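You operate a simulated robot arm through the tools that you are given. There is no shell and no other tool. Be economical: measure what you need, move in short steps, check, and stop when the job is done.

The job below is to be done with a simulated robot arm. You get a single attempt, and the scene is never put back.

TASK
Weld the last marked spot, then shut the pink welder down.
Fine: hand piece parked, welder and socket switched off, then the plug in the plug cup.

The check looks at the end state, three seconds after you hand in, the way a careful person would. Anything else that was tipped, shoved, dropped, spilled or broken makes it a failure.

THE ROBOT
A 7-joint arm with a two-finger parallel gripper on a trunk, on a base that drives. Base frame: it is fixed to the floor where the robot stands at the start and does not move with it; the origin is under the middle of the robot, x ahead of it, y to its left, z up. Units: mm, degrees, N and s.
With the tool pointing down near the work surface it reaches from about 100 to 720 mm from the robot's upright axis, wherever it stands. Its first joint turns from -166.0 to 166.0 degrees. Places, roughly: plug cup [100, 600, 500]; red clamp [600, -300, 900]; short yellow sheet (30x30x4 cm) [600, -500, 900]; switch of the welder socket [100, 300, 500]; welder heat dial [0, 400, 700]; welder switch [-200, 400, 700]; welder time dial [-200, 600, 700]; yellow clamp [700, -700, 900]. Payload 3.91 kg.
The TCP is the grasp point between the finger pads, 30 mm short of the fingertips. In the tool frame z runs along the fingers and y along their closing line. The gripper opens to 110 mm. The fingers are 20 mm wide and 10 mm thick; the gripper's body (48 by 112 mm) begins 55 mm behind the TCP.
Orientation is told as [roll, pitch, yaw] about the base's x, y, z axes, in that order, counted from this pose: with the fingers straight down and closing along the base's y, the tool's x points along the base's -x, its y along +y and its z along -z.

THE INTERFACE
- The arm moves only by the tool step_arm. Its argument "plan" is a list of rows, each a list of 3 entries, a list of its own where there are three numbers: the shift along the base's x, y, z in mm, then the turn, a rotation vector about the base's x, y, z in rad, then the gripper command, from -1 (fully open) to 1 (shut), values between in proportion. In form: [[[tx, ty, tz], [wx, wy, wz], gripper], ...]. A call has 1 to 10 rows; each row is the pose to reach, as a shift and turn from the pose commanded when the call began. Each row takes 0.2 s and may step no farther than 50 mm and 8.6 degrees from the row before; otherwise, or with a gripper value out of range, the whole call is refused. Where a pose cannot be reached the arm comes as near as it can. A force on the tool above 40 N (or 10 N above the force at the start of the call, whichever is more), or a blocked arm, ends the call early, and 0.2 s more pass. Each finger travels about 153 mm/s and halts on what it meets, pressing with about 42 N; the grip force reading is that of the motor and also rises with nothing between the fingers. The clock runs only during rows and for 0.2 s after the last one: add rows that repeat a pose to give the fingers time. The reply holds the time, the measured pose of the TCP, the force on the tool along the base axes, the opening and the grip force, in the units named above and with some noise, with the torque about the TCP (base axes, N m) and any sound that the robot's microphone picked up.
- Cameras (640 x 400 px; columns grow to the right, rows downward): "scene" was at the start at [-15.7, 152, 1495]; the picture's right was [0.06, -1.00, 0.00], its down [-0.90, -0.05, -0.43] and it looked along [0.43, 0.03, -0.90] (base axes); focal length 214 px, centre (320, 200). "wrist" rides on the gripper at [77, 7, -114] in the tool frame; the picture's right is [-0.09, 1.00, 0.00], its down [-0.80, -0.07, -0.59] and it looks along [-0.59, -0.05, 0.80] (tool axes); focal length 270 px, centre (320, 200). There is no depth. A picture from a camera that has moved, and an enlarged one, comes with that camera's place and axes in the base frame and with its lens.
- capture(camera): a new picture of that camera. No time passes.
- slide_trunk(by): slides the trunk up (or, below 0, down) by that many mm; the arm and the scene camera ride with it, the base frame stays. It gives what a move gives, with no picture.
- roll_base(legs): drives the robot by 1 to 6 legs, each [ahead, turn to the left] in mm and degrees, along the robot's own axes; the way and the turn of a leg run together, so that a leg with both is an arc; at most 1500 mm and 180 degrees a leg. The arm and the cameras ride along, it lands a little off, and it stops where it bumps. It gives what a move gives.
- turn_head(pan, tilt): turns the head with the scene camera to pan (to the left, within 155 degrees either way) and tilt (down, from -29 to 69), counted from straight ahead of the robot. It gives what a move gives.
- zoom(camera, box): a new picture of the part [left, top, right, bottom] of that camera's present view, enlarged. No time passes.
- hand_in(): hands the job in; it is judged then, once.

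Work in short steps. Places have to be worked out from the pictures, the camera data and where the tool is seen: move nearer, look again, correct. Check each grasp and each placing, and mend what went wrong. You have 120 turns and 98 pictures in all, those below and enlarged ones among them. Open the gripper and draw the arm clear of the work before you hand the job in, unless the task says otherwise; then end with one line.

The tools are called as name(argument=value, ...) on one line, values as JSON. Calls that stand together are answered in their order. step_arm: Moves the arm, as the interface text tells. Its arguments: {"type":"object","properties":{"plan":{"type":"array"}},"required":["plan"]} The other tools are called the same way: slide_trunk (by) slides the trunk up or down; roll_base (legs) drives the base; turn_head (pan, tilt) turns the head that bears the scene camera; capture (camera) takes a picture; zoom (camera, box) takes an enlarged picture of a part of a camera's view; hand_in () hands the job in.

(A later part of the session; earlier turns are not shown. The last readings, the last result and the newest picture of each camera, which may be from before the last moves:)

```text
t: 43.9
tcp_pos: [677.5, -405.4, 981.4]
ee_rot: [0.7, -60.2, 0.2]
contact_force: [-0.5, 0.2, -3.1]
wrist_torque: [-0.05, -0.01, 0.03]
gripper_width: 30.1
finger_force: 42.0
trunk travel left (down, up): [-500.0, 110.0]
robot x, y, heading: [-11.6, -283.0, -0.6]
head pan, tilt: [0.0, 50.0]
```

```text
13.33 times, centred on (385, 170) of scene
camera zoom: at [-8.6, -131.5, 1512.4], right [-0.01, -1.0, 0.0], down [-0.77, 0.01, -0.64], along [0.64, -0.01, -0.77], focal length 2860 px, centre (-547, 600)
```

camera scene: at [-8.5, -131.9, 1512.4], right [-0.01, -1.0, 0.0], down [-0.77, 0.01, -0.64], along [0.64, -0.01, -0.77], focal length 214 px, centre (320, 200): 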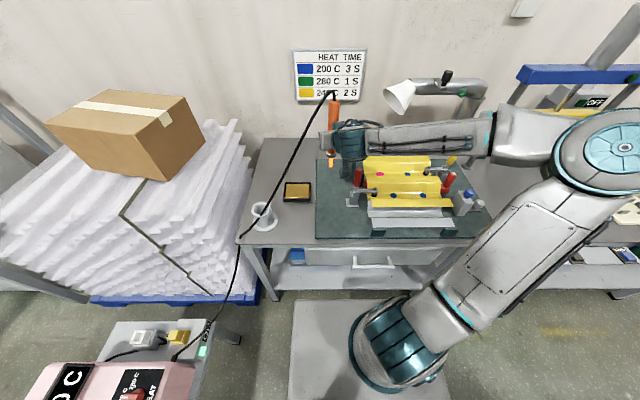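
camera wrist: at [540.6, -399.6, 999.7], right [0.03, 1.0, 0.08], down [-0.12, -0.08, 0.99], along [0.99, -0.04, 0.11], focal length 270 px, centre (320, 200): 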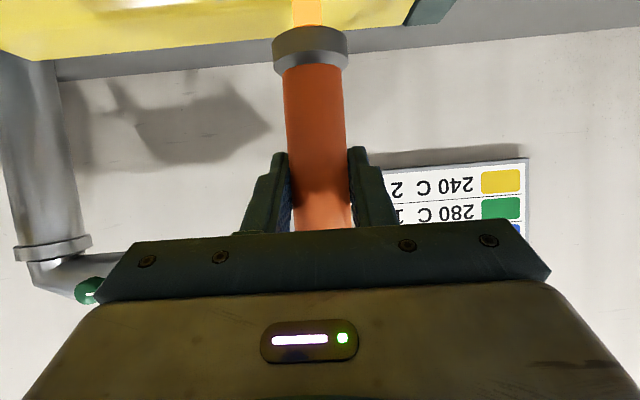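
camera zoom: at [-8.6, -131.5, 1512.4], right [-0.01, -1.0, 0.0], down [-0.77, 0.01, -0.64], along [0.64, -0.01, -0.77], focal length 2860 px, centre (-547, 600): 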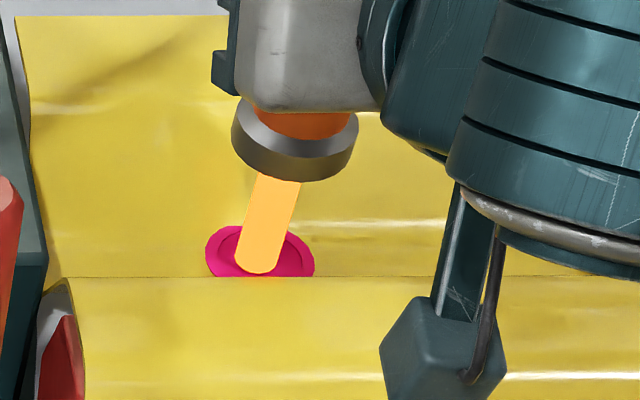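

step_arm(plan=[[[0, 0, -1.5], [0, 0, 0], 1], [[0, 0, -3], [0, 0, 0], 1]])

zoom(camera="scene", box=[365, 155, 405, 185])

```text
t: 44.5
tcp_pos: [676.1, -404.9, 980.7]
ee_rot: [0.5, -60.4, 0.5]
contact_force: [1.1, -0.2, 10.8]
wrist_torque: [-0.03, -0.12, 0.02]
gripper_width: 30.1
finger_force: 42.4
trunk travel left (down, up): [-500.0, 110.0]
robot x, y, heading: [-7.7, -282.9, -0.7]
head pan, tilt: [0.0, 50.0]
```

```text
13.33 times, centred on (385, 170) of scene
camera zoom: at [-10.0, -131.2, 1512.6], right [-0.01, -1.0, 0.0], down [-0.77, 0.01, -0.64], along [0.64, -0.01, -0.77], focal length 2860 px, centre (-547, 600)
```

zoom: 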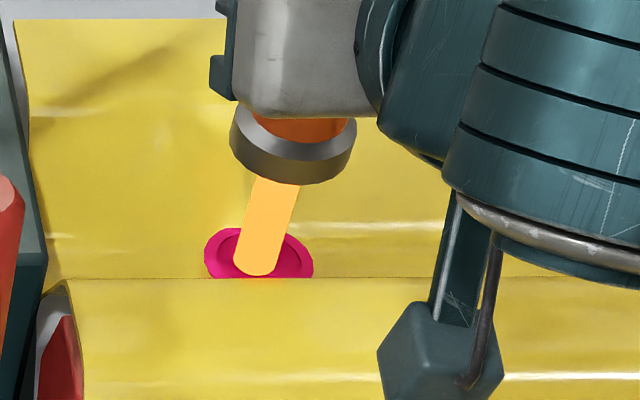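

Contact with about 13 N. Hold for the 2 s dwell, watching for sound or colour.

step_arm(plan=[[[0, 0, 0], [0, 0, 0], 1], [[0, 0, 0], [0, 0, 0], 1], [[0, 0, 0], [0, 0, 0], 1], [[0, 0, 0], [0, 0, 0], 1], [[0, 0, 0], [0, 0, 0], 1]])

zoom(camera="scene", box=[365, 155, 405, 185])

```text
t: 45.7
tcp_pos: [676.0, -405.9, 982.0]
ee_rot: [0.7, -60.5, 0.4]
contact_force: [4.4, -0.6, 21.6]
wrist_torque: [-0.09, -0.73, 0.06]
gripper_width: 30.0
finger_force: 41.9
trunk travel left (down, up): [-500.0, 110.0]
robot x, y, heading: [-9.6, -279.1, -0.5]
head pan, tilt: [0.0, 50.0]
```

```text
13.33 times, centred on (385, 170) of scene
camera zoom: at [-10.5, -131.2, 1512.4], right [-0.01, -1.0, 0.0], down [-0.77, 0.01, -0.64], along [0.64, -0.01, -0.77], focal length 2860 px, centre (-547, 600)
```

zoom: 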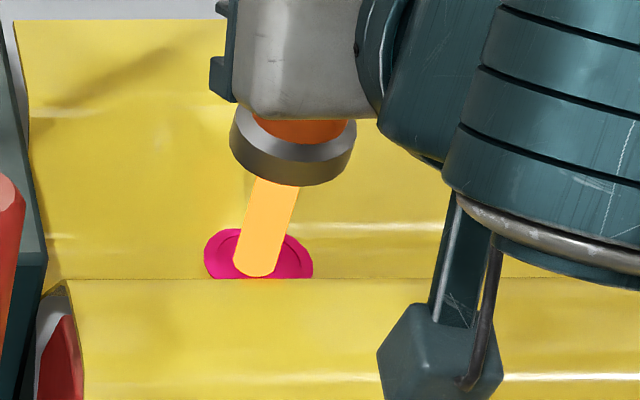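

step_arm(plan=[[[0, 0, 0.5], [0, 0, 0], 1], [[0, 0, 0.5], [0, 0, 0], 1]])

zoom(camera="scene", box=[365, 155, 405, 185])

```text
t: 46.3
tcp_pos: [674.4, -405.1, 980.8]
ee_rot: [0.7, -60.3, 0.3]
contact_force: [4.4, 0.1, 20.0]
wrist_torque: [0.03, -0.56, 0.09]
gripper_width: 30.1
finger_force: 41.8
trunk travel left (down, up): [-500.0, 110.0]
robot x, y, heading: [-10.3, -283.1, -0.5]
head pan, tilt: [0.0, 50.0]
```

```text
13.33 times, centred on (385, 170) of scene
camera zoom: at [-10.5, -131.2, 1512.4], right [-0.01, -1.0, 0.0], down [-0.77, 0.01, -0.64], along [0.64, -0.01, -0.77], focal length 2860 px, centre (-547, 600)
```

zoom: 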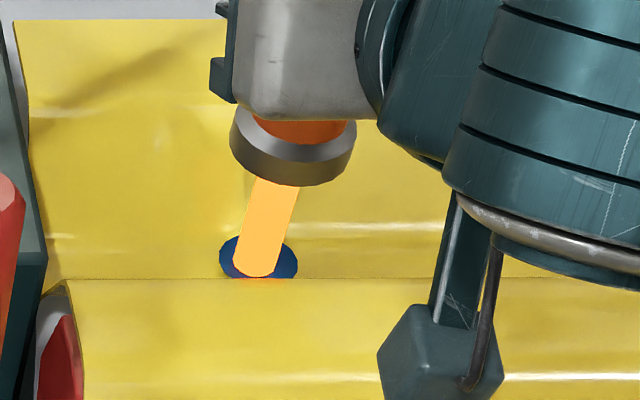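

The spot turned blue: welded. Lift off immediately.

step_arm(plan=[[[0, 0, 30], [0, 0, 0], 1], [[0, 0, 60], [0, 0, 0], 1], [[0, 0, 100], [0, 0, 0], 1], [[0, 0, 140], [0, 0, 0], 1]])

zoom(camera="scene", box=[310, 80, 510, 240])

capture(camera="wrist")

```text
t: 47.3
tcp_pos: [674.4, -402.9, 1118.1]
ee_rot: [0.7, -60.1, 0.3]
contact_force: [-0.4, -0.7, -2.7]
wrist_torque: [0.01, 0.01, -0.02]
gripper_width: 30.2
finger_force: 41.5
trunk travel left (down, up): [-500.0, 110.0]
robot x, y, heading: [-13.4, -279.5, -0.7]
head pan, tilt: [0.0, 50.0]
```

```text
2.50 times, centred on (410, 160) of scene
camera zoom: at [-9.0, -130.9, 1512.2], right [-0.01, -1.0, 0.0], down [-0.77, 0.01, -0.64], along [0.64, -0.01, -0.77], focal length 536 px, centre (95, 300)
```

zoom: 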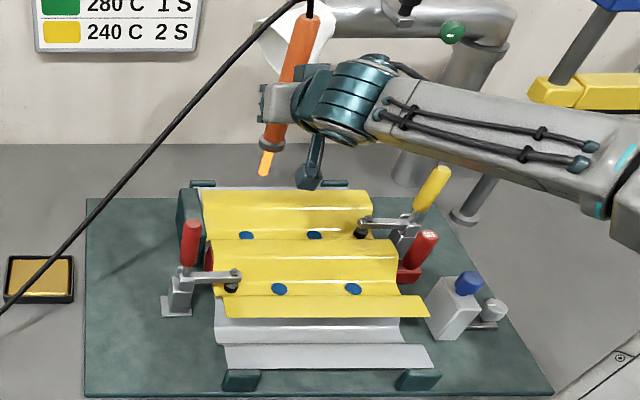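

```text
53 pictures are left
camera wrist: at [537.2, -398.8, 1107.9], right [0.03, 1.0, 0.08], down [-0.11, -0.08, 0.99], along [0.99, -0.04, 0.11], focal length 270 px, centre (320, 200)
```

wrist: 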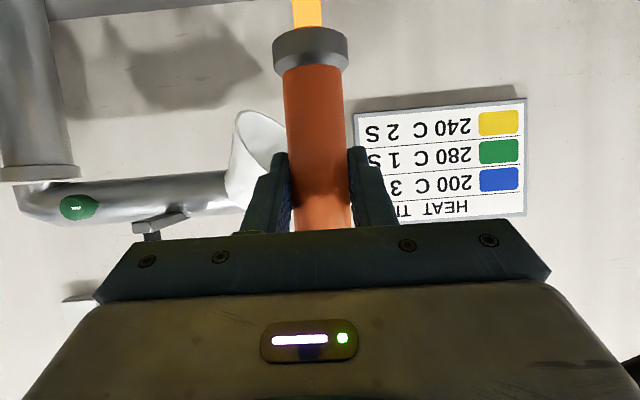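

Weld done; all four are blue and the grip is unchanged. Carry it back to above the cup by the same way.

step_arm(plan=[[[-18, 42, 5], [0, 0, 0.05], 1], [[-36, 84, 10], [0, 0, 0.1], 1], [[-54, 126, 10], [0, 0, 0.16], 1], [[-70, 168, 10], [0, 0, 0.22], 1], [[-88, 210, 10], [0, 0, 0.28], 1], [[-105, 252, 10], [0, 0, 0.34], 1], [[-123, 294, 10], [0, 0, 0.4], 1], [[-141, 336, 10], [0, 0, 0.46], 1], [[-159, 378, 10], [0, 0, 0.52], 1], [[-177, 420, 10], [0, 0, 0.57], 1]])

step_arm(plan=[[[-12, 30, 0], [0, 0, 0.04], 1], [[-25, 62, 0], [0, 0, 0.04], 1], [[-25, 62, -20], [0, 0, 0.04], 1], [[-25, 62, -20], [0, 0, 0.04], 1]])

zoom(camera="scene", box=[210, 130, 310, 240])

capture(camera="wrist")

```text
t: 49.5
tcp_pos: [497.4, 14.1, 1130.1]
ee_rot: [0.7, -60.1, 33.1]
contact_force: [-0.1, -0.3, -2.1]
wrist_torque: [-0.02, -0.01, -0.04]
gripper_width: 30.0
finger_force: 41.6
trunk travel left (down, up): [-500.0, 110.0]
robot x, y, heading: [-11.6, -280.9, -0.7]
head pan, tilt: [0.0, 50.0]
```

```text
t: 50.5
tcp_pos: [473.3, 75.4, 1107.7]
ee_rot: [0.8, -60.1, 35.2]
contact_force: [0.8, -1.0, -2.8]
wrist_torque: [-0.04, 0.03, 0.04]
gripper_width: 29.8
finger_force: 42.5
trunk travel left (down, up): [-500.0, 110.0]
robot x, y, heading: [-8.7, -282.1, -0.4]
head pan, tilt: [0.0, 50.0]
```

```text
3.64 times, centred on (260, 185) of scene
camera zoom: at [-8.4, -131.1, 1512.3], right [-0.01, -1.0, 0.0], down [-0.77, 0.01, -0.64], along [0.64, -0.01, -0.77], focal length 780 px, centre (538, 254)
```

zoom: 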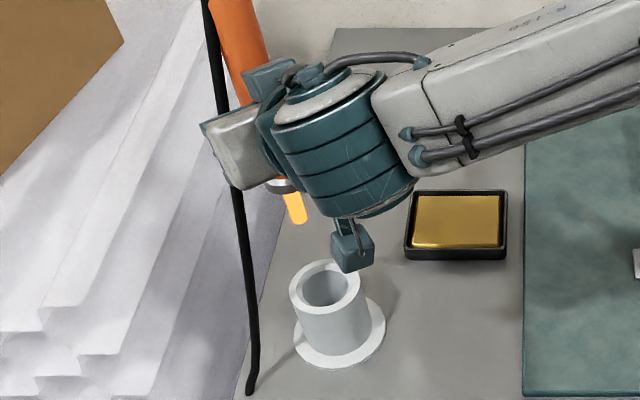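

```text
51 pictures are left
camera wrist: at [357.6, 0.9, 1098.5], right [-0.55, 0.83, 0.08], down [-0.05, -0.13, 0.99], along [0.83, 0.54, 0.11], focal length 270 px, centre (320, 200)
```

wrist: 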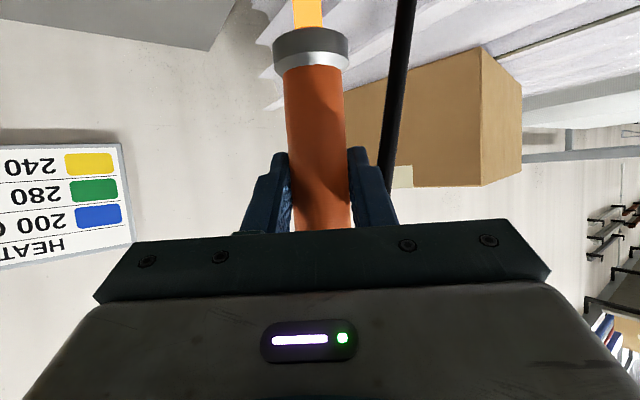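

Nearly over the cup; move to (472.5,78) and lower to z 1059 to compare with the earlier picture.

step_arm(plan=[[[-0.5, 2.5, -25], [0, 0, 0], 1], [[-0.5, 2.5, -48], [0, 0, 0], 1], [[-0.5, 2.5, -48], [0, 0, 0], 1]])

zoom(camera="scene", box=[210, 130, 310, 240])

```text
t: 51.3
tcp_pos: [471.8, 79.4, 1061.4]
ee_rot: [0.7, -60.1, 35.3]
contact_force: [-0.2, 0.3, -2.7]
wrist_torque: [-0.02, 0.0, 0.0]
gripper_width: 29.7
finger_force: 41.9
trunk travel left (down, up): [-500.0, 110.0]
robot x, y, heading: [-7.8, -282.0, -0.6]
head pan, tilt: [0.0, 50.0]
```

```text
3.64 times, centred on (260, 185) of scene
camera zoom: at [-8.6, -131.1, 1512.3], right [-0.01, -1.0, 0.0], down [-0.77, 0.01, -0.64], along [0.64, -0.01, -0.77], focal length 780 px, centre (538, 254)
```

zoom: 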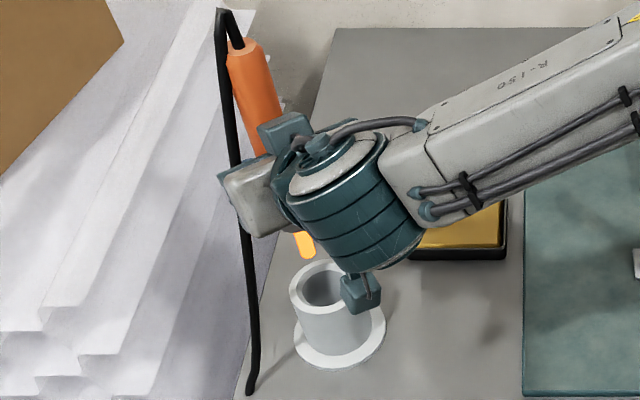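

Identical to the pre-lift picture. Lower into the cup.

step_arm(plan=[[[0, 0, -25], [0, 0, 0], 1], [[0, 0, -50], [0, 0, 0], 1], [[0, 0, -75], [0, 0, 0], 1], [[0, 0, -100], [0, 0, 0], 1], [[0, 0, -115], [0, 0, 0], 1], [[0, 0, -122], [0, 0, 0], 1], [[0, 0, -128], [0, 0, 0], 1]])

capture(camera="wrist")

```text
t: 52.9
tcp_pos: [475.6, 78.5, 933.2]
ee_rot: [0.7, -60.1, 35.3]
contact_force: [-0.4, 0.7, -2.3]
wrist_torque: [-0.03, 0.01, 0.01]
gripper_width: 30.0
finger_force: 41.8
trunk travel left (down, up): [-500.0, 110.0]
robot x, y, heading: [-10.5, -280.3, -0.8]
head pan, tilt: [0.0, 50.0]
```

```text
49 pictures are left
camera wrist: at [359.4, 3.4, 923.1], right [-0.55, 0.83, 0.08], down [-0.05, -0.13, 0.99], along [0.84, 0.54, 0.11], focal length 270 px, centre (320, 200)
```

wrist: 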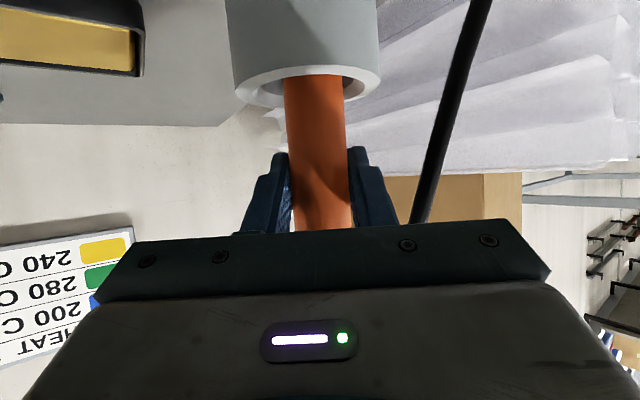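

In the cup and nearly at its original depth. Lower the last millimetres to contact, then open to 55 mm.

step_arm(plan=[[[0, 0, -2], [0, 0, 0], 1], [[0, 0, -4], [0, 0, 0], 1]])

step_arm(plan=[[[0, 0, 0], [0, 0, 0], 0.4], [[0, 0, 0], [0, 0, 0], 0], [[0, 0, 0], [0, 0, 0], 0]])

capture(camera="wrist")

```text
t: 53.5
tcp_pos: [474.5, 78.8, 929.3]
ee_rot: [0.8, -60.3, 35.3]
contact_force: [0.3, 0.6, -2.4]
wrist_torque: [0.0, 0.02, 0.0]
gripper_width: 30.0
finger_force: 41.8
trunk travel left (down, up): [-500.0, 110.0]
robot x, y, heading: [-10.1, -280.7, -0.6]
head pan, tilt: [0.0, 50.0]
```

```text
t: 54.3
tcp_pos: [474.9, 78.7, 928.8]
ee_rot: [0.7, -60.2, 35.2]
contact_force: [0.3, 0.4, 0.0]
wrist_torque: [-0.01, -0.05, 0.01]
gripper_width: 55.0
finger_force: 0.0
trunk travel left (down, up): [-500.0, 110.0]
robot x, y, heading: [-14.2, -280.0, -1.0]
head pan, tilt: [0.0, 50.0]
```

```text
48 pictures are left
camera wrist: at [359.2, 3.1, 919.4], right [-0.55, 0.83, 0.08], down [-0.05, -0.13, 0.99], along [0.83, 0.54, 0.11], focal length 270 px, centre (320, 200)
```

wrist: 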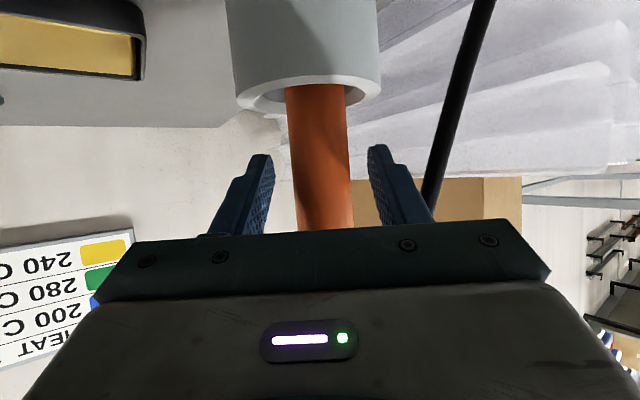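

Parked. Retreat straight back and then up, unpitching the tool.

step_arm(plan=[[[-30, -21, 0], [0, 0, 0], 0], [[-60, -42, 0], [0, 0, 0], 0], [[-86, -58, 5], [0, 0, 0], 0], [[-92, -64, 45], [0, 0, 0], 0], [[-92, -64, 90], [0, 0, 0], 0], [[-92, -64, 135], [0, 0, 0], 0], [[-92, -64, 180], [0, 0, 0], 0], [[-92, -64, 225], [0, 0, 0], 0]])

zoom(camera="scene", box=[200, 130, 330, 260])

```text
t: 56.1
tcp_pos: [380.9, 15.1, 1156.9]
ee_rot: [0.7, -60.1, 35.4]
contact_force: [0.0, 0.6, -0.5]
wrist_torque: [-0.05, -0.03, 0.01]
gripper_width: 54.8
finger_force: 0.0
out of reach, approached as far as the arm can: row 3, 4, 5
trunk travel left (down, up): [-500.0, 110.0]
robot x, y, heading: [-13.3, -281.5, -0.7]
head pan, tilt: [0.0, 50.0]
```

```text
3.08 times, centred on (265, 195) of scene
camera zoom: at [-9.1, -131.4, 1512.3], right [-0.01, -1.0, 0.0], down [-0.77, 0.01, -0.64], along [0.64, -0.01, -0.77], focal length 660 px, centre (489, 215)
```

zoom: 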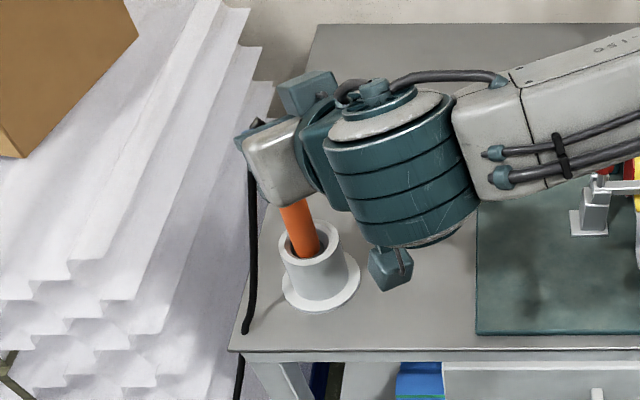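

Hand piece stands parked. Now bring the arm in front of the robot, tool back to straight-down.

step_arm(plan=[[[-5, -30, 20], [0, 0, -0.08], 0], [[-10, -60, 40], [0, 0, -0.16], 0], [[-15, -90, 60], [0, 0, -0.24], 0], [[-20, -120, 80], [0, 0, -0.32], 0], [[-25, -150, 95], [0, 0, -0.4], 0], [[-30, -180, 95], [0, 0, -0.48], 0], [[-40, -210, 95], [0, 0, -0.56], 0], [[-50, -240, 95], [0, 0, -0.62], 0]])

step_arm(plan=[[[0, -30, 5], [0, 0.13, 0], 0], [[0, -60, 10], [0, 0.26, 0], 0], [[0, -90, 15], [0, 0.39, 0], 0], [[0, -120, 20], [0, 0.52, 0], 0], [[0, -150, 30], [0, 0.65, 0], 0], [[0, -180, 40], [0, 0.78, 0], 0], [[0, -200, 40], [0, 0.91, 0], 0], [[0, -220, 40], [0, 1.05, 0], 0]])

roll_base(legs=[[-335, -50], [-335, 51]])

```text
t: 57.9
tcp_pos: [363.0, -196.0, 1229.7]
ee_rot: [0.7, -60.2, -0.3]
contact_force: [-0.3, 0.3, 0.9]
wrist_torque: [-0.02, 0.0, -0.01]
gripper_width: 54.9
finger_force: 0.0
out of reach, approached as far as the arm can: row 6, 7, 8
trunk travel left (down, up): [-500.0, 110.0]
robot x, y, heading: [-11.7, -279.2, -0.8]
head pan, tilt: [0.0, 50.0]
```

```text
t: 59.7
tcp_pos: [362.5, -418.1, 1270.8]
ee_rot: [0.5, 0.1, 0.0]
contact_force: [-0.1, 0.0, -0.4]
wrist_torque: [-0.01, 0.03, -0.01]
gripper_width: 55.0
finger_force: 0.0
out of reach, approached as far as the arm can: row 1, 2
trunk travel left (down, up): [-500.0, 110.0]
robot x, y, heading: [-9.1, -282.9, -0.7]
head pan, tilt: [0.0, 50.0]
```

```text
t: 64.6
tcp_pos: [-220.7, -128.6, 1269.0]
ee_rot: [0.5, 0.0, 2.7]
contact_force: [-0.4, 0.2, -0.7]
wrist_torque: [0.01, -0.01, -0.01]
gripper_width: 54.8
finger_force: 0.1
trunk travel left (down, up): [-500.0, 110.0]
robot x, y, heading: [-601.0, -11.7, 1.8]
head pan, tilt: [0.0, 50.0]
```

Drive ahead with a slight correction, then look at the welder.

roll_base(legs=[[580, -1.8]])

turn_head(pan=75, tilt=60)

capture(camera="scene")

```text
t: 68.0
tcp_pos: [365.7, -128.6, 1269.0]
ee_rot: [0.5, 0.0, 1.0]
contact_force: [-0.4, -0.2, 0.0]
wrist_torque: [-0.02, 0.01, 0.03]
gripper_width: 54.9
finger_force: 0.0
trunk travel left (down, up): [-500.0, 110.0]
robot x, y, heading: [-8.3, -1.7, 0.3]
head pan, tilt: [0.0, 50.0]
```

```text
t: 69.4
tcp_pos: [365.2, -128.4, 1268.3]
ee_rot: [0.5, 0.1, 1.1]
contact_force: [0.2, 0.6, 0.4]
wrist_torque: [-0.01, 0.0, 0.03]
gripper_width: 55.0
finger_force: 0.1
trunk travel left (down, up): [-500.0, 110.0]
robot x, y, heading: [-12.2, 1.0, 0.0]
head pan, tilt: [75.0, 60.0]
```

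```text
46 pictures are left
camera scene: at [-71.5, 216.2, 1499.8], right [0.97, -0.26, 0.0], down [-0.22, -0.84, -0.5], along [0.13, 0.48, -0.87], focal length 214 px, centre (320, 200)
```

scene: 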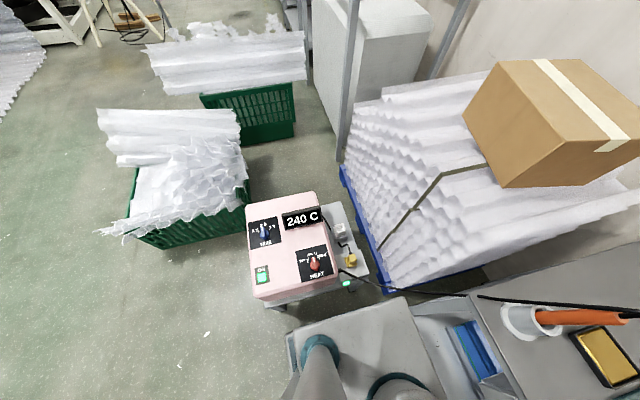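

Zoom on the welder switch, socket and plug.

zoom(camera="scene", box=[240, 190, 380, 310])

zoom(camera="scene", box=[315, 215, 375, 295])

```text
3.33 times, centred on (310, 250) of scene
camera zoom: at [-71.5, 216.2, 1499.8], right [0.97, -0.26, 0.0], down [-0.22, -0.84, -0.5], along [0.13, 0.48, -0.87], focal length 715 px, centre (353, 33)
```

zoom: 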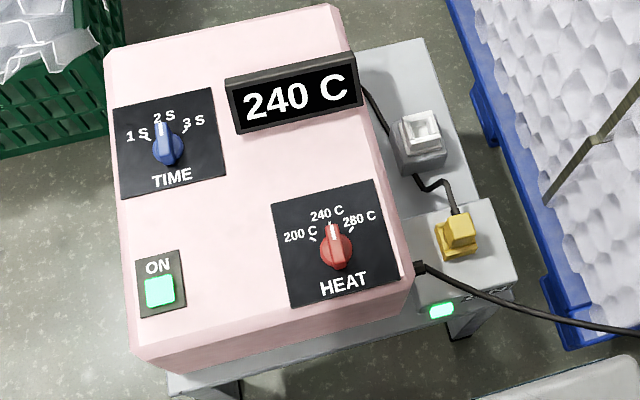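

```text
5.00 times, centred on (345, 255) of scene
camera zoom: at [-71.5, 216.2, 1499.8], right [0.97, -0.26, 0.0], down [-0.22, -0.84, -0.5], along [0.13, 0.48, -0.87], focal length 1072 px, centre (195, -75)
```

zoom: 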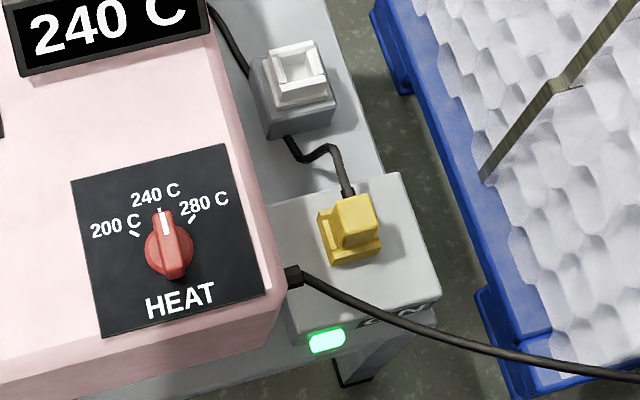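

The welder has a lit ON push button near (-235,410,665), a lit green switch on the socket box, yellow plug, and the white square cup. Swing the arm around to the left over the welder, high.

step_arm(plan=[[[8, 45, 0], [0, 0, 0.08], 0], [[14, 92, 0], [0, 0, 0.16], 0], [[14, 140, 0], [0, 0, 0.24], 0], [[10, 188, 0], [0, 0, 0.32], 0], [[0, 236, 0], [0, 0, 0.4], 0], [[-18, 280, 0], [0, 0, 0.48], 0], [[-42, 322, 0], [0, 0, 0.56], 0], [[-70, 360, 0], [0, 0, 0.64], 0], [[-102, 396, 0], [0, 0, 0.72], 0], [[-138, 428, 0], [0, 0, 0.8], 0]])

step_arm(plan=[[[-40, 25, 0], [0, 0, 0.08], 0], [[-84, 45, 0], [0, 0, 0.16], 0], [[-130, 60, 0], [0, 0, 0.24], 0], [[-178, 66, 0], [0, 0, 0.32], 0], [[-226, 66, 0], [0, 0, 0.4], 0], [[-274, 66, 0], [0, 0, 0.48], 0], [[-322, 60, 0], [0, 0, 0.56], 0], [[-370, 50, 0], [0, 0, 0.64], 0], [[-410, 40, 0], [0, 0, 0.7], 0], [[-450, 20, -20], [0, 0, 0.77], 0]])

capture(camera="wrist")

```text
t: 71.6
tcp_pos: [227.3, 297.4, 1268.0]
ee_rot: [0.4, 0.0, 47.0]
contact_force: [1.1, 0.0, -0.5]
wrist_torque: [-0.04, -0.01, 0.03]
gripper_width: 55.1
finger_force: 0.1
trunk travel left (down, up): [-500.0, 110.0]
robot x, y, heading: [-11.2, 3.2, 0.1]
head pan, tilt: [75.0, 60.0]
```

```text
t: 73.5
tcp_pos: [-69.3, 366.7, 1273.8]
ee_rot: [11.7, 6.3, 80.7]
contact_force: [0.2, 0.4, -0.2]
wrist_torque: [-0.01, -0.03, 0.0]
gripper_width: 55.1
finger_force: 0.1
trunk travel left (down, up): [-500.0, 110.0]
robot x, y, heading: [-11.8, -1.4, 0.4]
head pan, tilt: [75.0, 60.0]
stopped in row 9: the arm was blocked; the commanded pose is now the measured one
```

```text
43 pictures are left
camera wrist: at [-63.7, 301.1, 1394.7], right [-0.95, 0.26, 0.19], down [0.32, 0.82, 0.48], along [-0.03, 0.52, -0.86], focal length 270 px, centre (320, 200)
```

wrist: 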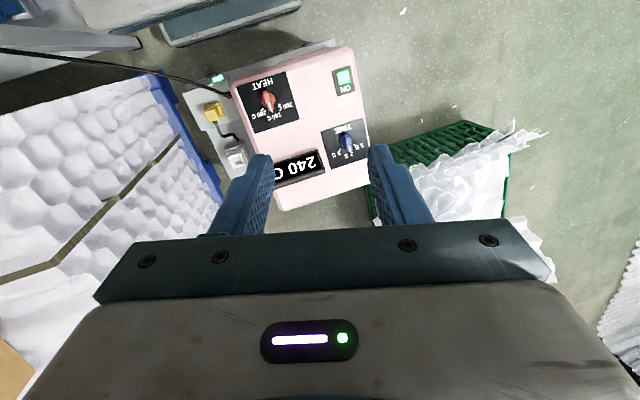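

The arm was blocked, most likely by the head mast, so I'd better bring the robot to face the welder. First bring the arm back to the front and untilt it.

step_arm(plan=[[[40, 0, 0], [0, 0, 0], 0], [[88, 0, 0], [0.01, -0.03, 0], 0], [[136, -2, 0], [0.02, -0.06, -0.1], 0], [[184, -10, 0], [0.04, -0.11, -0.2], 0], [[228, -25, 0], [0.055, -0.16, -0.3], 0], [[268, -50, 0], [0.075, -0.22, -0.4], 0], [[300, -85, 0], [0.075, -0.22, -0.5], 0], [[330, -120, 0], [0.075, -0.22, -0.6], 0], [[355, -160, 0], [0.075, -0.22, -0.7], 0], [[375, -200, 0], [0.075, -0.22, -0.8], 0]])

roll_base(legs=[[-600, 0], [0, -30], [590, 0], [0, 120], [150, 0]])

```text
t: 75.7
tcp_pos: [303.0, 165.9, 1273.6]
ee_rot: [3.4, -4.2, 34.5]
contact_force: [0.2, 0.5, 0.4]
wrist_torque: [0.05, 0.0, -0.02]
gripper_width: 55.2
finger_force: 0.0
trunk travel left (down, up): [-500.0, 110.0]
robot x, y, heading: [-11.8, 2.0, 0.4]
head pan, tilt: [75.0, 60.0]
```

```text
t: 89.5
tcp_pos: [-279.6, 163.4, 1274.1]
ee_rot: [3.4, -4.1, 128.1]
contact_force: [-0.4, 0.2, 0.8]
wrist_torque: [-0.04, 0.01, 0.02]
gripper_width: 54.9
finger_force: 0.1
trunk travel left (down, up): [-500.0, 110.0]
robot x, y, heading: [-95.2, -140.0, 93.4]
head pan, tilt: [75.0, 60.0]
```

Now facing the welder from (-95,-140), heading 93°. Look ahead before going closer.

turn_head(pan=-10, tilt=65)

capture(camera="scene")

```text
t: 91.1
tcp_pos: [-280.6, 161.5, 1274.5]
ee_rot: [3.4, -4.1, 128.0]
contact_force: [-0.4, 0.6, 1.0]
wrist_torque: [-0.01, 0.01, -0.02]
gripper_width: 54.8
finger_force: 0.1
trunk travel left (down, up): [-500.0, 110.0]
robot x, y, heading: [-96.2, -141.2, 93.5]
head pan, tilt: [-10.0, 65.0]
```

```text
42 pictures are left
camera scene: at [-234.1, -166.2, 1494.2], right [0.99, -0.11, 0.0], down [-0.1, -0.9, -0.42], along [0.05, 0.42, -0.91], focal length 214 px, centre (320, 200)
```

scene: 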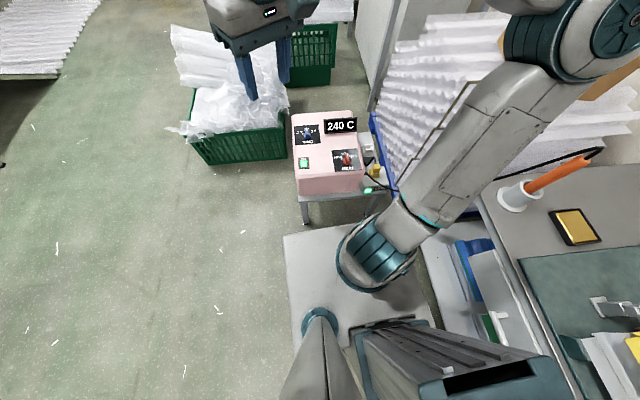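

There's about 210 mm gap; go 100 mm closer and straighten.

roll_base(legs=[[100, -3.4]])

step_arm(plan=[[[20, 10, 0], [0, 0, -0.1], 0], [[40, 20, 0], [0, 0, -0.2], 0], [[60, 30, 0], [0, 0, -0.3], 0], [[80, 30, 0], [0, 0, -0.4], 0], [[80, 30, 0], [0, 0, -0.5], 0], [[80, 30, 0], [0, 0, -0.6], 0]])

slide_trunk(by=-250)

capture(camera="wrist")

capture(camera="scene")

```text
t: 92.2
tcp_pos: [-264.9, 274.2, 1272.9]
ee_rot: [3.4, -4.0, 124.6]
contact_force: [-0.6, 0.3, 0.1]
wrist_torque: [-0.03, 0.02, -0.03]
gripper_width: 55.2
finger_force: 0.1
trunk travel left (down, up): [-500.0, 110.0]
robot x, y, heading: [-97.1, -38.6, 90.2]
head pan, tilt: [-10.0, 65.0]
```

```text
t: 93.6
tcp_pos: [-184.9, 306.1, 1275.0]
ee_rot: [3.2, -4.1, 90.1]
contact_force: [-0.2, -0.4, 0.3]
wrist_torque: [-0.03, 0.04, 0.0]
gripper_width: 54.9
finger_force: 0.0
trunk travel left (down, up): [-500.0, 110.0]
robot x, y, heading: [-94.7, -39.7, 90.0]
head pan, tilt: [-10.0, 65.0]
```

```text
t: 96.2
tcp_pos: [-185.1, 306.4, 1024.7]
ee_rot: [3.2, -4.1, 90.2]
contact_force: [0.3, 0.3, 0.0]
wrist_torque: [-0.05, 0.0, 0.0]
gripper_width: 55.2
finger_force: 0.0
trunk travel left (down, up): [-250.0, 360.0]
robot x, y, heading: [-99.4, -36.2, 90.1]
head pan, tilt: [-10.0, 65.0]
```

```text
41 pictures are left
camera wrist: at [-184.7, 220.3, 1132.9], right [-0.99, 0.08, 0.06], down [0.1, 0.76, 0.65], along [0.0, 0.65, -0.76], focal length 270 px, centre (320, 200)
```

wrist: 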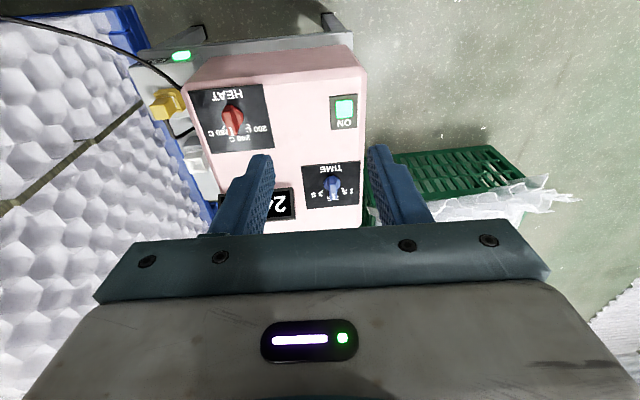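

```text
40 pictures are left
camera scene: at [-238.5, -56.5, 1244.3], right [0.99, -0.17, 0.0], down [-0.16, -0.89, -0.42], along [0.07, 0.42, -0.91], focal length 214 px, centre (320, 200)
```

scene: 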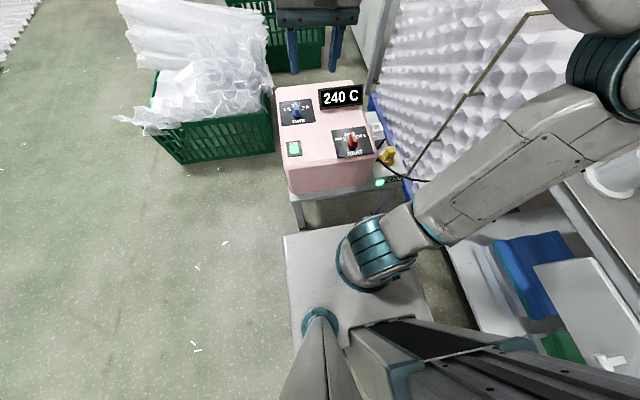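

Button triangulates to about (-245,419,650). Straighten the tool, close the fingers and go to ~100 mm above it.

step_arm(plan=[[[-10, 15, -30], [-0.03, -0.02, 0], 0.5], [[-20, 30, -65], [-0.072, -0.056, 0], 1], [[-30, 50, -100], [-0.072, -0.056, 0], 1], [[-40, 70, -140], [-0.072, -0.056, 0], 1], [[-50, 90, -180], [-0.072, -0.056, 0], 1], [[-58, 108, -220], [-0.072, -0.056, 0], 1], [[-60, 112, -245], [-0.072, -0.056, 0], 1], [[-60, 112, -245], [-0.072, -0.056, 0], 1]])

capture(camera="wrist")

zoom(camera="scene", box=[260, 70, 420, 210])

```text
t: 98.0
tcp_pos: [-245.4, 417.1, 777.6]
ee_rot: [0.1, -0.1, 90.3]
contact_force: [1.0, 0.2, 0.2]
wrist_torque: [-0.02, 0.0, 0.02]
gripper_width: 0.0
finger_force: 37.6
trunk travel left (down, up): [-250.0, 360.0]
robot x, y, heading: [-100.6, -42.6, 90.1]
head pan, tilt: [-10.0, 65.0]
```

```text
39 pictures are left
camera wrist: at [-250.4, 339.9, 892.3], right [-1.0, 0.08, 0.0], down [0.07, 0.8, 0.59], along [0.05, 0.59, -0.8], focal length 270 px, centre (320, 200)
```

wrist: 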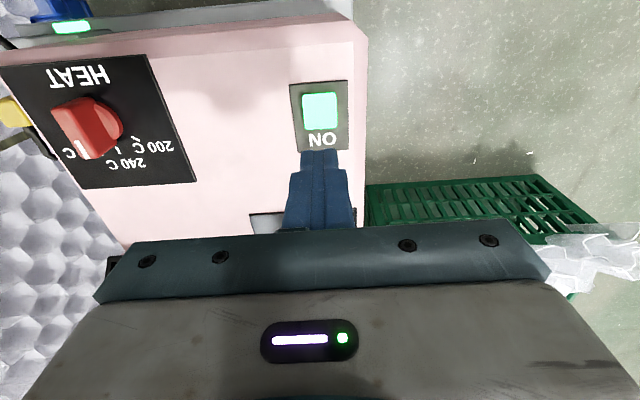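

```text
2.86 times, centred on (340, 140) of scene
camera zoom: at [-238.7, -56.4, 1244.2], right [0.99, -0.17, 0.0], down [-0.16, -0.89, -0.42], along [0.07, 0.42, -0.91], focal length 613 px, centre (263, 371)
```

zoom: 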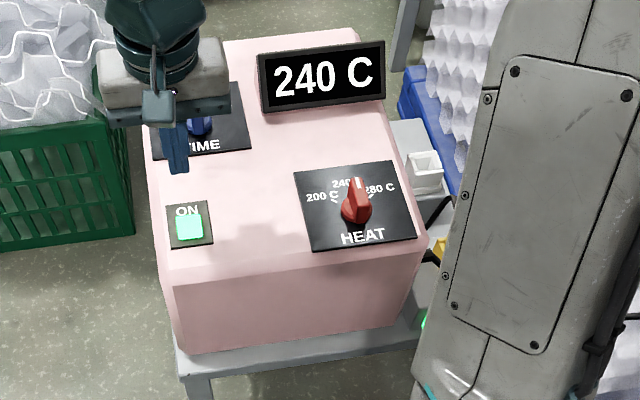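

Button at (-244,417,653); the fingertips are right above it. Descend to ~8 mm above.

step_arm(plan=[[[1, 0, -30], [0, 0, 0], 1], [[1, 0, -60], [0, 0, 0], 1], [[1, 0, -80], [0, 0, 0], 1], [[1, 0, -85], [0, 0, 0], 1]])

zoom(camera="scene", box=[260, 110, 340, 170])

zoom(camera="wrist", box=[240, 60, 400, 180])

```text
t: 99.0
tcp_pos: [-243.2, 417.3, 692.8]
ee_rot: [0.1, -0.1, 90.3]
contact_force: [0.5, -0.6, 0.7]
wrist_torque: [0.01, -0.02, 0.01]
gripper_width: 0.0
finger_force: 37.5
trunk travel left (down, up): [-250.0, 360.0]
robot x, y, heading: [-102.6, -39.6, 90.3]
head pan, tilt: [-10.0, 65.0]
```

```text
6.67 times, centred on (300, 140) of scene
camera zoom: at [-238.6, -56.4, 1244.2], right [0.99, -0.17, 0.0], down [-0.16, -0.89, -0.42], along [0.07, 0.42, -0.91], focal length 1430 px, centre (453, 600)
```

zoom: 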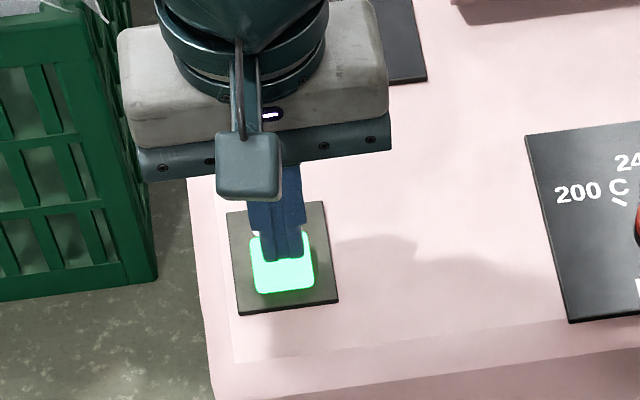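

```text
3.33 times, centred on (320, 120) of wrist
camera zoom: at [-248.9, 340.2, 807.3], right [-1.0, 0.08, 0.0], down [0.07, 0.8, 0.59], along [0.05, 0.59, -0.8], focal length 901 px, centre (320, 467)
```

zoom: 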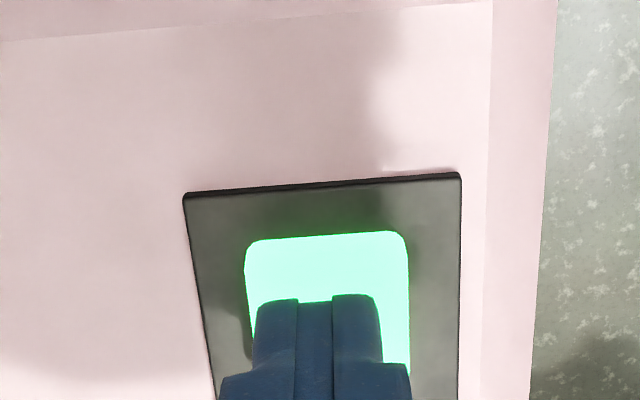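

Well aligned. Press down in small steps.

step_arm(plan=[[[0, -1, -4], [0, 0, 0], 1], [[0, -1, -7], [0, 0, 0], 1], [[0, -1, -9], [0, 0, 0], 1], [[0, -1, -11], [0, 0, 0], 1]])

zoom(camera="scene", box=[260, 70, 400, 175])

```text
t: 100.0
tcp_pos: [-243.3, 417.0, 684.2]
ee_rot: [0.1, 0.0, 90.3]
contact_force: [-0.7, 0.9, 1.1]
wrist_torque: [0.0, 0.0, -0.02]
gripper_width: 0.2
finger_force: 38.1
trunk travel left (down, up): [-250.0, 360.0]
robot x, y, heading: [-99.2, -44.1, 90.4]
head pan, tilt: [-10.0, 65.0]
heard: click
```

```text
3.81 times, centred on (330, 122) of scene
camera zoom: at [-238.6, -56.5, 1244.3], right [0.99, -0.17, 0.0], down [-0.16, -0.89, -0.42], along [0.07, 0.42, -0.91], focal length 817 px, centre (282, 495)
```

zoom: 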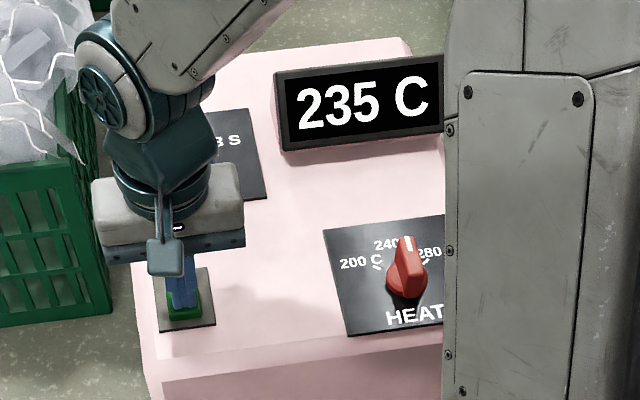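

Click heard, button dark, display dropping: the welder is off. Raise straight up and check.

step_arm(plan=[[[0, 0, 20], [0, 0, 0], 1], [[0, 0, 50], [0, 0, 0], 1], [[10, -10, 90], [0, 0, 0], 1], [[40, -30, 130], [0, 0, 0], 1], [[80, -50, 150], [0, 0, 0], 1], [[120, -60, 160], [0, 0, 0], 1], [[160, -70, 160], [0, 0, 0], 1], [[200, -80, 160], [0, 0, 0], 1]])

capture(camera="wrist")

capture(camera="scene")

```text
refused: row 4 steps farther than a row can; nothing moved
```

```text
34 pictures are left
camera wrist: at [-249.9, 339.4, 798.1], right [-1.0, 0.08, 0.0], down [0.07, 0.8, 0.59], along [0.05, 0.59, -0.8], focal length 270 px, centre (320, 200)
```

wrist: 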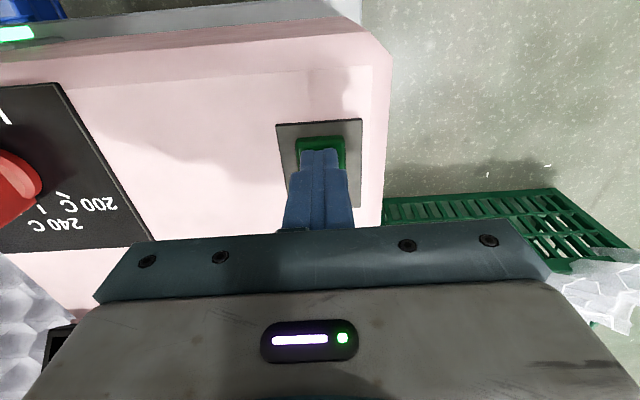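

```text
33 pictures are left
camera scene: at [-238.6, -56.5, 1244.3], right [0.99, -0.17, 0.0], down [-0.16, -0.89, -0.42], along [0.07, 0.42, -0.91], focal length 214 px, centre (320, 200)
```

scene: 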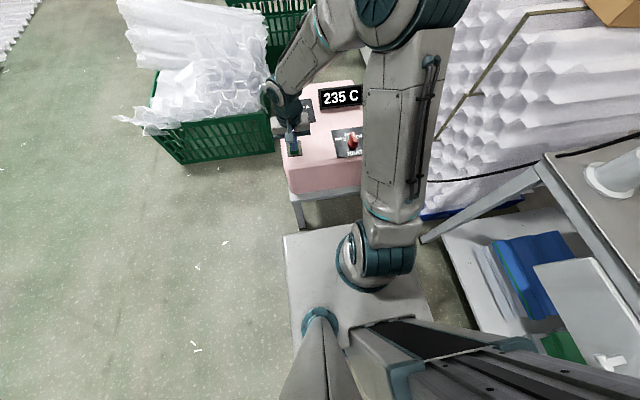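

Rows must be shorter. Raise and move right to view the socket.

step_arm(plan=[[[0, 0, 20], [0, 0, 0], 1], [[0, 0, 60], [0, 0, 0], 1], [[10, -10, 100], [0, 0, 0], 1], [[40, -30, 130], [0, 0, 0], 1], [[80, -50, 150], [0, 0, 0], 1], [[120, -60, 160], [0, 0, 0], 1], [[165, -70, 165], [0, 0, 0], 1], [[210, -80, 165], [0, 0, 0], 1], [[255, -90, 165], [0, 0, 0], 1], [[295, -100, 165], [0, 0, 0], 1]])

capture(camera="wrist")

```text
t: 102.2
tcp_pos: [51.6, 316.5, 848.4]
ee_rot: [0.0, 0.1, 90.3]
contact_force: [0.6, -0.9, 0.2]
wrist_torque: [-0.01, 0.0, -0.01]
gripper_width: 0.0
finger_force: 37.3
trunk travel left (down, up): [-250.0, 360.0]
robot x, y, heading: [-97.7, -39.1, 90.2]
head pan, tilt: [-10.0, 65.0]
```

```text
32 pictures are left
camera wrist: at [44.8, 239.7, 963.3], right [-1.0, 0.08, 0.0], down [0.07, 0.8, 0.59], along [0.05, 0.59, -0.8], focal length 270 px, centre (320, 200)
```

wrist: 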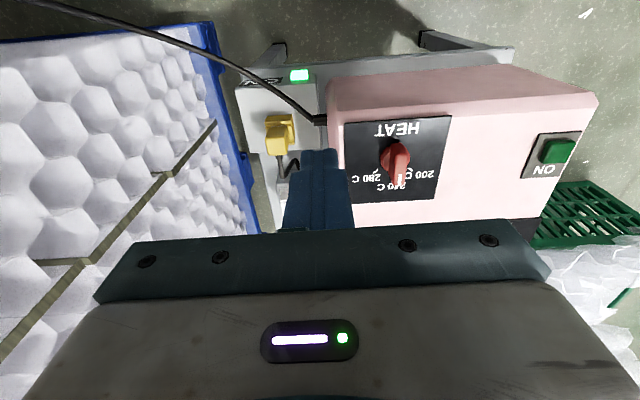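

Welder button is unlit. Zoom on the socket area.

zoom(camera="wrist", box=[220, 40, 380, 200])

zoom(camera="scene", box=[340, 80, 460, 200])

```text
2.50 times, centred on (300, 120) of wrist
camera zoom: at [44.8, 239.7, 963.3], right [-1.0, 0.08, 0.0], down [0.07, 0.8, 0.59], along [0.05, 0.59, -0.8], focal length 676 px, centre (370, 400)
```

zoom: 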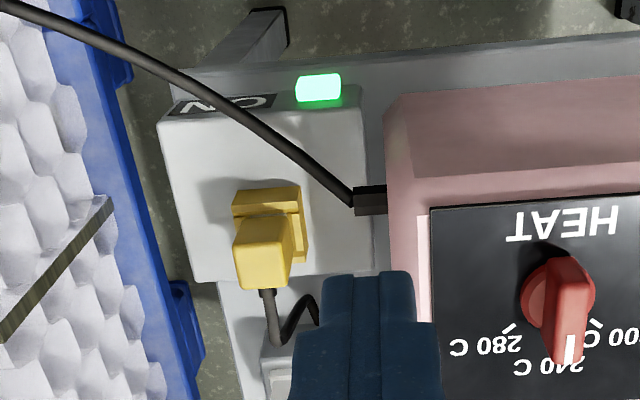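

```text
3.33 times, centred on (400, 140) of scene
camera zoom: at [-238.7, -56.4, 1244.2], right [0.98, -0.17, 0.0], down [-0.16, -0.89, -0.42], along [0.07, 0.42, -0.91], focal length 715 px, centre (53, 400)
```

zoom: 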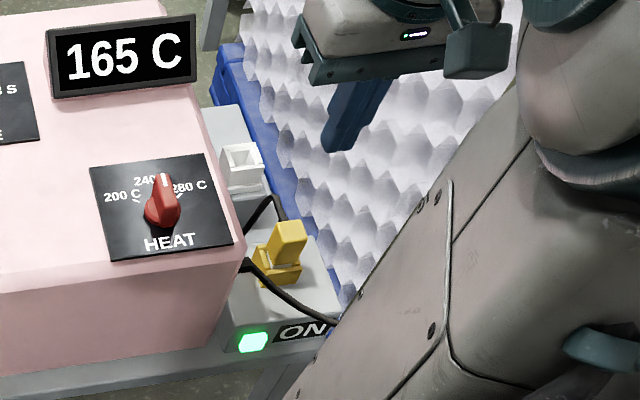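

The green switch is on the front (−y) face of the socket box, near (86,337,470). I'll move in front of it, lower the trunk, and pitch the tool ~30° to look and press.

step_arm(plan=[[[10, -20, 0], [0, 0, 0], 1], [[20, -45, 0], [0, 0, 0], 1], [[34, -70, 0], [0, 0, 0], 1]])

slide_trunk(by=-150)

step_arm(plan=[[[0, 0, -15], [0.13, 0, 0], 1], [[0, 0, -35], [0.26, 0, 0], 1], [[0, 0, -55], [0.39, 0, 0], 1], [[0, 0, -75], [0.52, 0, 0], 1], [[0, 0, -95], [0.52, 0, 0], 1]])

capture(camera="wrist")

```text
t: 103.0
tcp_pos: [82.9, 245.2, 847.1]
ee_rot: [-0.1, -0.1, 90.3]
contact_force: [-0.4, 0.3, -0.8]
wrist_torque: [-0.01, 0.0, -0.01]
gripper_width: 0.0
finger_force: 38.2
trunk travel left (down, up): [-250.0, 360.0]
robot x, y, heading: [-97.2, -35.0, 90.2]
head pan, tilt: [-10.0, 65.0]
```

```text
t: 104.8
tcp_pos: [82.4, 244.9, 697.8]
ee_rot: [0.1, 0.0, 90.3]
contact_force: [-0.8, -0.1, -0.4]
wrist_torque: [0.0, -0.03, 0.01]
gripper_width: 0.1
finger_force: 38.1
trunk travel left (down, up): [-100.0, 510.0]
robot x, y, heading: [-97.2, -38.6, 90.2]
head pan, tilt: [-10.0, 65.0]
```

```text
t: 106.0
tcp_pos: [105.0, 260.0, 616.9]
ee_rot: [-0.1, -29.7, 90.4]
contact_force: [-0.2, -0.1, 0.3]
wrist_torque: [0.02, 0.02, 0.01]
gripper_width: 0.0
finger_force: 37.7
out of reach, approached as far as the arm can: row 4, 5
trunk travel left (down, up): [-100.0, 510.0]
robot x, y, heading: [-94.8, -40.4, 90.3]
head pan, tilt: [-10.0, 65.0]
```

```text
29 pictures are left
camera wrist: at [98.5, 136.2, 677.5], right [-1.0, 0.07, 0.04], down [0.07, 0.4, 0.91], along [0.05, 0.91, -0.4], focal length 270 px, centre (320, 200)
```

wrist: 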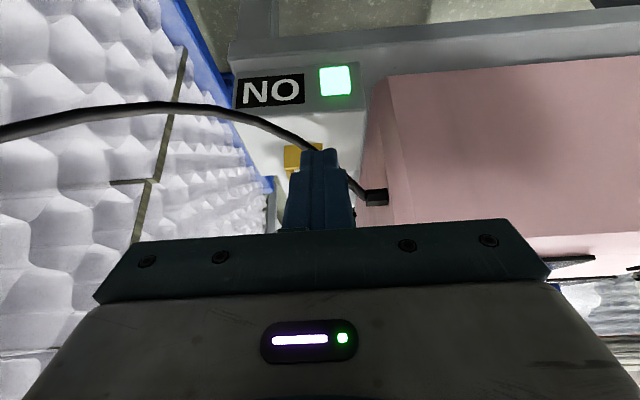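

Switch at about (88,342,453). Lower in front of it with ~25 mm stand-off, with a slight yaw to stay off the cable.

step_arm(plan=[[[-4, 15, -25], [0, 0, -0.03], 1], [[-8, 22, -60], [0, 0, -0.06], 1], [[-13, 28, -100], [0, 0, -0.1], 1], [[-17, 32, -139], [0, 0, -0.1], 1]])

capture(camera="wrist")

```text
t: 107.0
tcp_pos: [116.5, 317.2, 479.6]
ee_rot: [-0.2, -29.7, 84.5]
contact_force: [0.2, -0.1, 0.1]
wrist_torque: [0.01, 0.02, -0.01]
gripper_width: 0.0
finger_force: 37.6
out of reach, approached as far as the arm can: row 1, 2, 3, 4
trunk travel left (down, up): [-100.0, 510.0]
robot x, y, heading: [-97.6, -36.4, 90.0]
head pan, tilt: [-10.0, 65.0]
```

```text
28 pictures are left
camera wrist: at [97.4, 194.1, 540.5], right [-0.98, 0.17, 0.04], down [0.11, 0.39, 0.91], along [0.14, 0.9, -0.4], focal length 270 px, centre (320, 200)
```

wrist: 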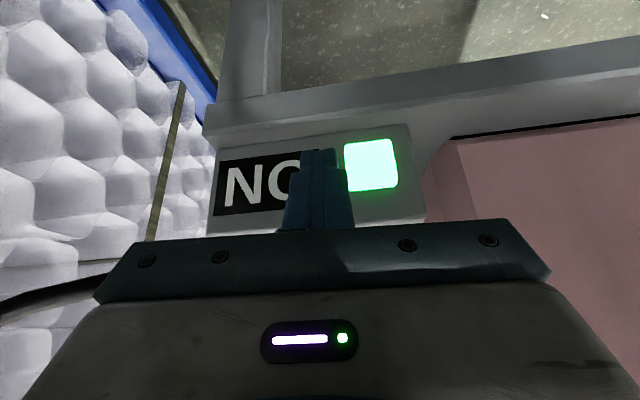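

The arm is at its minimum reach here; back the robot 110 mm straight so I can work farther out.

roll_base(legs=[[-110, 0]])

step_arm(plan=[[[-5, 30, 0], [0, 0, 0], 1], [[-15, 60, 0], [0, 0, 0], 1], [[-28, 85, 0], [0, 0, 0], 1], [[-28, 90, 0], [0, 0, 0], 1]])

capture(camera="wrist")

```text
t: 108.2
tcp_pos: [115.7, 206.4, 479.2]
ee_rot: [0.0, -29.7, 84.6]
contact_force: [0.0, -0.4, 0.2]
wrist_torque: [-0.01, 0.02, 0.02]
gripper_width: 0.1
finger_force: 37.9
trunk travel left (down, up): [-100.0, 510.0]
robot x, y, heading: [-99.1, -147.2, 90.1]
head pan, tilt: [-10.0, 65.0]
```

```text
t: 109.2
tcp_pos: [89.4, 296.5, 478.9]
ee_rot: [0.0, -29.7, 84.6]
contact_force: [0.1, -0.5, -0.3]
wrist_torque: [0.01, 0.0, -0.02]
gripper_width: 0.0
finger_force: 37.5
trunk travel left (down, up): [-100.0, 510.0]
robot x, y, heading: [-97.9, -148.8, 90.0]
head pan, tilt: [-10.0, 65.0]
```

```text
27 pictures are left
camera wrist: at [69.5, 174.5, 540.2], right [-0.98, 0.17, 0.04], down [0.11, 0.39, 0.91], along [0.14, 0.9, -0.4], focal length 270 px, centre (320, 200)
```

wrist: 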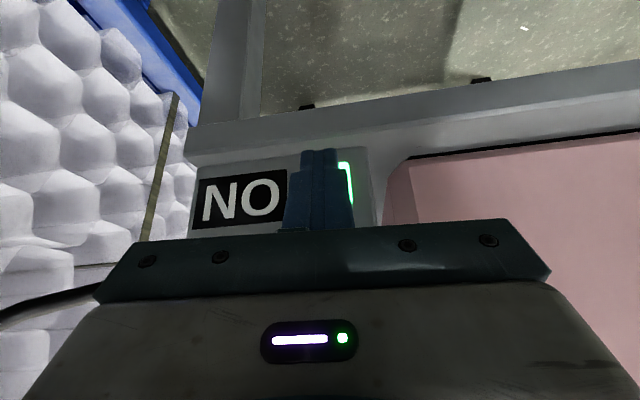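

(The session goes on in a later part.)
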